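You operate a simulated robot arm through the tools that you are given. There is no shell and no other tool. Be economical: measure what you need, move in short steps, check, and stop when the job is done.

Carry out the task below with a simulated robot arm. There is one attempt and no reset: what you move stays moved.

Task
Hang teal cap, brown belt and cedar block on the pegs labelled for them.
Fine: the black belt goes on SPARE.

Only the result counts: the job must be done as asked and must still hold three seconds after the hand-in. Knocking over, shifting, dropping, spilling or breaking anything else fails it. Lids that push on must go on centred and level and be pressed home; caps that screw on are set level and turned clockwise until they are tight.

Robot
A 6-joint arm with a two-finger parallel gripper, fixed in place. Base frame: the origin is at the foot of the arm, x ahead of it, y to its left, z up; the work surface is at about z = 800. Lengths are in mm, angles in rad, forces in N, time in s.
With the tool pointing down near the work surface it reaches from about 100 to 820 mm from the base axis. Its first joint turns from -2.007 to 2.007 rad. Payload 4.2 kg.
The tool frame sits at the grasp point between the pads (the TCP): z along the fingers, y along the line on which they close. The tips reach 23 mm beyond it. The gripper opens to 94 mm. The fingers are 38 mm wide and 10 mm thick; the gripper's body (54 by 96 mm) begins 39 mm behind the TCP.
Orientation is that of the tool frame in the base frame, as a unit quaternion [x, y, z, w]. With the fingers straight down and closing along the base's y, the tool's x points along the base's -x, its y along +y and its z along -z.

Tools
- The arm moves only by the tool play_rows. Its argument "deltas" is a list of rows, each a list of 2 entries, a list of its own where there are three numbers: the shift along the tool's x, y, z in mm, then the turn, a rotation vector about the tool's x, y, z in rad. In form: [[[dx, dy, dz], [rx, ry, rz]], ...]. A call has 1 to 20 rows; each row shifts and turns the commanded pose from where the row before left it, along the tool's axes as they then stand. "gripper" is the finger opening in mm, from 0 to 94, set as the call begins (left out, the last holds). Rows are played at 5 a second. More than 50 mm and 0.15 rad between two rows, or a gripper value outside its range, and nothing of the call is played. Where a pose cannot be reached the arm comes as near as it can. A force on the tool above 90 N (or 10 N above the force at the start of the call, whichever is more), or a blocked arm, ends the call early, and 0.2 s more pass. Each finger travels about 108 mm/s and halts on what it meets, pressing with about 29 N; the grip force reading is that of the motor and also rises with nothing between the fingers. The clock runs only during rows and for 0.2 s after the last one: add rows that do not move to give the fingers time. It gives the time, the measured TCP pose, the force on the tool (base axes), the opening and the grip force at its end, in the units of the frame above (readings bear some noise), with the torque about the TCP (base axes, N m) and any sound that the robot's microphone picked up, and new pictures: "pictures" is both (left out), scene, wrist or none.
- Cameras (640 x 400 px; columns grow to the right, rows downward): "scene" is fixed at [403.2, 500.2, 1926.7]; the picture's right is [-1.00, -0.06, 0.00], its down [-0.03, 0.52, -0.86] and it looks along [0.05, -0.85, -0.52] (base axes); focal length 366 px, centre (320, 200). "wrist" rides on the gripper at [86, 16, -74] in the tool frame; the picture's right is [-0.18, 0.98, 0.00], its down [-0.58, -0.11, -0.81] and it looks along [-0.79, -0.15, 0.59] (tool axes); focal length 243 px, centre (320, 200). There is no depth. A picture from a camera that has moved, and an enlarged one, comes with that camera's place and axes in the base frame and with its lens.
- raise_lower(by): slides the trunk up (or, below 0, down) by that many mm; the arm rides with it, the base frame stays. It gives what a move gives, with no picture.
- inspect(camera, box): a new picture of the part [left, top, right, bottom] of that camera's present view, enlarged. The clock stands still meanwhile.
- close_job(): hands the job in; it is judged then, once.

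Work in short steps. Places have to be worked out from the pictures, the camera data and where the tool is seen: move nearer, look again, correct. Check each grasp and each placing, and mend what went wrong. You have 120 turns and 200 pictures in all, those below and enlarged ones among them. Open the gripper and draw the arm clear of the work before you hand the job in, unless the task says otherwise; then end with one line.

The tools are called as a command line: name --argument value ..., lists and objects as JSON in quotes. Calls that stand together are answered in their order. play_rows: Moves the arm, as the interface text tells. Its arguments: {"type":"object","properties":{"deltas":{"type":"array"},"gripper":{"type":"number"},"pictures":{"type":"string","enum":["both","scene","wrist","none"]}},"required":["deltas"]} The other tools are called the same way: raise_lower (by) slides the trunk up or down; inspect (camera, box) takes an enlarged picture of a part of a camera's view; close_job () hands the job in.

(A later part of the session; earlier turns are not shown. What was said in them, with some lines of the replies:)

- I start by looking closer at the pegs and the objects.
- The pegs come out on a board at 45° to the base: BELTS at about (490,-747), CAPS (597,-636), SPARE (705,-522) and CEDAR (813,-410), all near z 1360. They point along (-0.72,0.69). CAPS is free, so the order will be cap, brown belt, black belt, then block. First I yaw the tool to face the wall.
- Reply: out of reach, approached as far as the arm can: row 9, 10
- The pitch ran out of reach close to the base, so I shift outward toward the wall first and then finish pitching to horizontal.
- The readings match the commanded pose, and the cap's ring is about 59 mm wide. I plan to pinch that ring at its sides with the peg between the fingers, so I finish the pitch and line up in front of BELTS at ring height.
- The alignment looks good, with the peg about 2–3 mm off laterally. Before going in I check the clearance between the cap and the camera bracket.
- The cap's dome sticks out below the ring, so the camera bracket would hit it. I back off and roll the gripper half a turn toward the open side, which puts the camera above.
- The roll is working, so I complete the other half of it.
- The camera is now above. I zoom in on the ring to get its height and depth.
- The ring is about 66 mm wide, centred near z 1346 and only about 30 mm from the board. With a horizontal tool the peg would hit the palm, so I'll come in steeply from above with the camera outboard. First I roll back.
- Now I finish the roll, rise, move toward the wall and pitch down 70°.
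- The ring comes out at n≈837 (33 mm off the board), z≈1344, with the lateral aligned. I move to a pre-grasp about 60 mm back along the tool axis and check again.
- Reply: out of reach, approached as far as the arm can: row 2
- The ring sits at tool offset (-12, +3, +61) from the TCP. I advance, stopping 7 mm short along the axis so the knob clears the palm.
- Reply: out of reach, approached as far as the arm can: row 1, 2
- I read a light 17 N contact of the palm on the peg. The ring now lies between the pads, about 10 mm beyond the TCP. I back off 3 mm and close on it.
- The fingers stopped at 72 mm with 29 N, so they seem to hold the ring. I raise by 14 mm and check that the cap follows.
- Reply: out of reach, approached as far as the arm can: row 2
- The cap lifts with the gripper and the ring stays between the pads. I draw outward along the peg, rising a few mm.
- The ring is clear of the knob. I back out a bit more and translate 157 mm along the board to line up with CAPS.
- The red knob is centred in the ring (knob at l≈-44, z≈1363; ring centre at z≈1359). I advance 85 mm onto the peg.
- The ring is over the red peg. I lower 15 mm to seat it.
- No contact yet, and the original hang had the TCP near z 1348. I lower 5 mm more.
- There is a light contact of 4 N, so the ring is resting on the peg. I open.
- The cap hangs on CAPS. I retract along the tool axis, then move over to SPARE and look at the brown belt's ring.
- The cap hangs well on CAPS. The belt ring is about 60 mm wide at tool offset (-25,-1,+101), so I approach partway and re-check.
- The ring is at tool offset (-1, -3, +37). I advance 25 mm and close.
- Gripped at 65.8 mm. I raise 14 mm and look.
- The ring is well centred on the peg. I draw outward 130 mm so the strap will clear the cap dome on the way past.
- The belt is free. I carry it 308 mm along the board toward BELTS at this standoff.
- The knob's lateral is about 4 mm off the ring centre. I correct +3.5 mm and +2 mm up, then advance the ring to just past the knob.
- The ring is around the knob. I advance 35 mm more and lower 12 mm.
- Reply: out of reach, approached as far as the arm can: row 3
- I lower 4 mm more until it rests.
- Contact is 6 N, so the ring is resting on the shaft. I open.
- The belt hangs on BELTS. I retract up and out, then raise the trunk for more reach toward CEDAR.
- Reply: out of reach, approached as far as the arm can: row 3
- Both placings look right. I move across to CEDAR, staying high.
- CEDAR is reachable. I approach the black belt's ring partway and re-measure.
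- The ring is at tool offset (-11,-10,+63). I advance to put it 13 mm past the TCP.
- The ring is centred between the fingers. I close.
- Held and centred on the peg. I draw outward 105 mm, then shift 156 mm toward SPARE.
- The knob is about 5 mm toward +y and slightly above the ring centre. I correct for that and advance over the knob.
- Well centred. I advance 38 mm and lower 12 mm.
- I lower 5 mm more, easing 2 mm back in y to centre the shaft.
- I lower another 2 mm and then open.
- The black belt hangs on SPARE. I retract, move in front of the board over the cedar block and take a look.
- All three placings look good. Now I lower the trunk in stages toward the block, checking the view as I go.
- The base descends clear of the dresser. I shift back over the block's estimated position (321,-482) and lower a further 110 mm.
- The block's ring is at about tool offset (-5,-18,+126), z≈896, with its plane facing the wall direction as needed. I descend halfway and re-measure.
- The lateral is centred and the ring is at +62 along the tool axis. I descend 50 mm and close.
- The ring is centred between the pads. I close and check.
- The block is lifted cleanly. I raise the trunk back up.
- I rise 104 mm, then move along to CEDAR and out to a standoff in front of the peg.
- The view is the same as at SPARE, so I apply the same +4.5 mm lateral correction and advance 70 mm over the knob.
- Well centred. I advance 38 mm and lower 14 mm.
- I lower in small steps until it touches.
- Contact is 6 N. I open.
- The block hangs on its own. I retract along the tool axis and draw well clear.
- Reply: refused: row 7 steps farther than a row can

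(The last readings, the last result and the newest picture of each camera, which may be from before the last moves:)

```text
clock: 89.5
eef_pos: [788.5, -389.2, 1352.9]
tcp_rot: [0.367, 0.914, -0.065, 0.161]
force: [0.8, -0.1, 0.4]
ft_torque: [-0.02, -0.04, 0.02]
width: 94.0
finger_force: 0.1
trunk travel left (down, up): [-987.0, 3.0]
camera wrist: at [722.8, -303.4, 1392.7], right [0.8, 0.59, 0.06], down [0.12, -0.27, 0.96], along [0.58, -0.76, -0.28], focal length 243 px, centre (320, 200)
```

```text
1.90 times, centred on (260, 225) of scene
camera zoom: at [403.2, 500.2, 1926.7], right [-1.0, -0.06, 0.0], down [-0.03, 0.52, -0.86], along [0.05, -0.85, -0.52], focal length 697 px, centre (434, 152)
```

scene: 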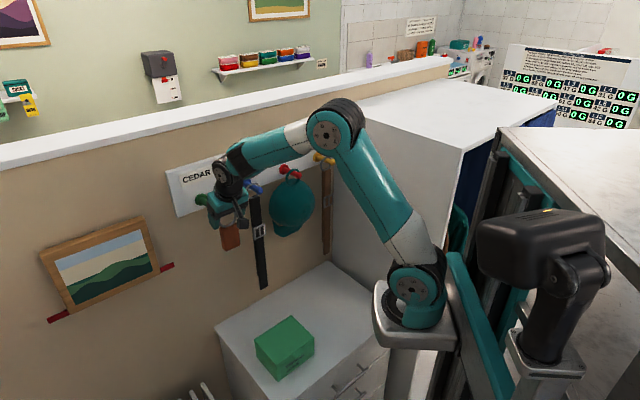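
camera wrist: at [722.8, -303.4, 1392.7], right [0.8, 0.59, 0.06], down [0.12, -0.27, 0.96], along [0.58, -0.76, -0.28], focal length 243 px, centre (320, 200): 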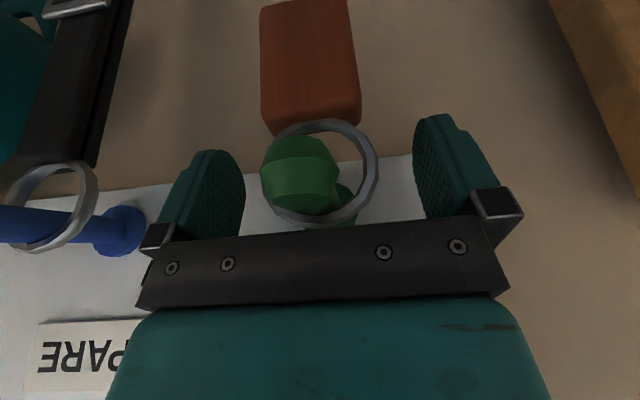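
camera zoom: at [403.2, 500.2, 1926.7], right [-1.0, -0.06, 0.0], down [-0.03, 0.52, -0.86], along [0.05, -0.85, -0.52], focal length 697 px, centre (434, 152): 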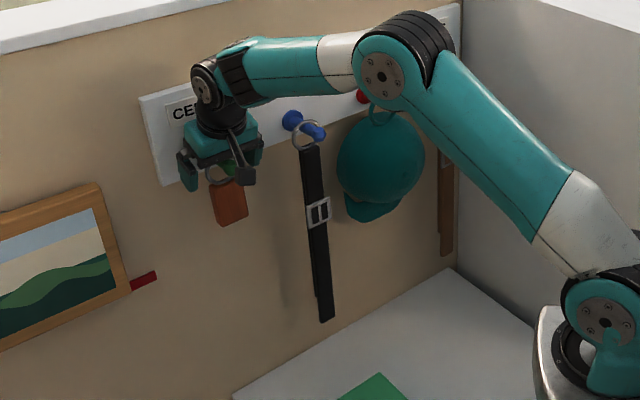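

One row was too long and nothing moved, so I retry with smaller steps.

play_rows --deltas '[[[0, 0, -25], [0, 0, 0]], [[0, 0, -30], [0, 0, 0]], [[10, 0, -30], [0, 0, 0]], [[40, 0, 0], [0, 0, 0]], [[40, 0, 0], [0, 0, 0]], [[40, 0, 0], [0, 0, 0]], [[40, 0, -10], [0, 0, 0]], [[0, -35, 0], [0, 0, 0]], [[0, -35, 0], [0, 0, 0]], [[0, -35, 0], [0, 0, 0]], [[0, -35, 0], [0, 0, 0]], [[0, -35, 0], [0, 0, 0]], [[0, -35, 0], [0, 0, 0]], [[0, 0, 0], [0, 0, 0]]]' --pictures "both"

inspect --camera "scene" --box '[160, 120, 360, 330]'

```text
clock: 92.5
eef_pos: [504.4, -409.5, 1386.0]
tcp_rot: [0.366, 0.914, -0.065, 0.161]
force: [0.8, 0.3, 0.3]
ft_torque: [0.05, -0.02, -0.02]
width: 93.9
finger_force: 0.0
trunk travel left (down, up): [-987.0, 3.0]
camera wrist: at [438.8, -322.1, 1425.4], right [0.8, 0.59, 0.06], down [0.12, -0.27, 0.96], along [0.58, -0.76, -0.28], focal length 243 px, centre (320, 200)
```

scene: 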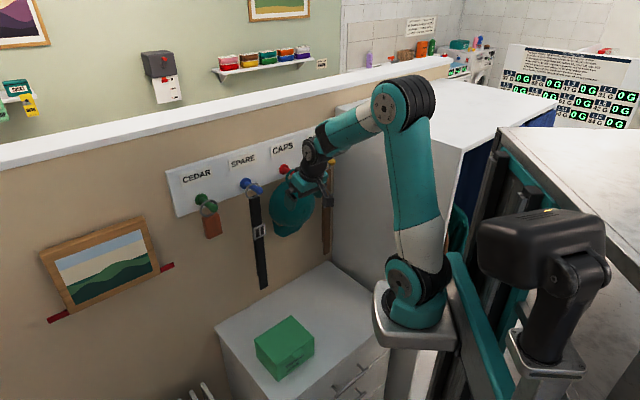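
wrist: 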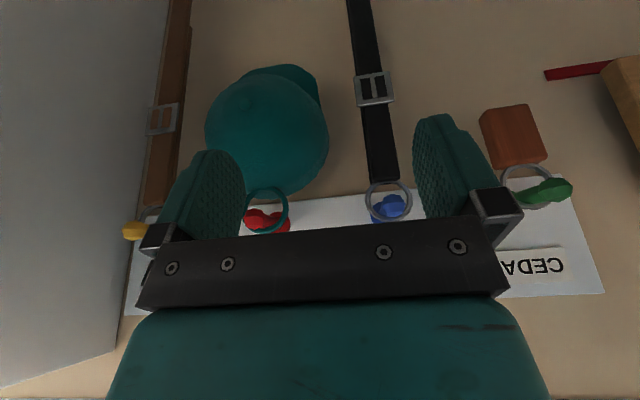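

```text
1.90 times, centred on (260, 225) of scene
camera zoom: at [403.2, 500.2, 1926.7], right [-1.0, -0.06, 0.0], down [-0.03, 0.52, -0.86], along [0.05, -0.85, -0.52], focal length 697 px, centre (434, 152)
```

zoom: 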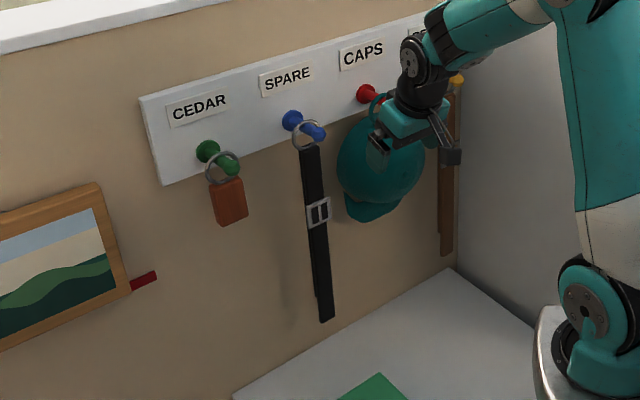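

The block is on CEDAR, the black belt on SPARE, the cap on CAPS and the brown belt on BELTS. The arm is clear and the gripper open, so I hand in.

close_job

```text
The job is handed in.
```

The teal cap is on CAPS, the brown belt on BELTS, the cedar block on CEDAR and the black belt on SPARE; the gripper is open, the arm is clear, and the job is handed in.
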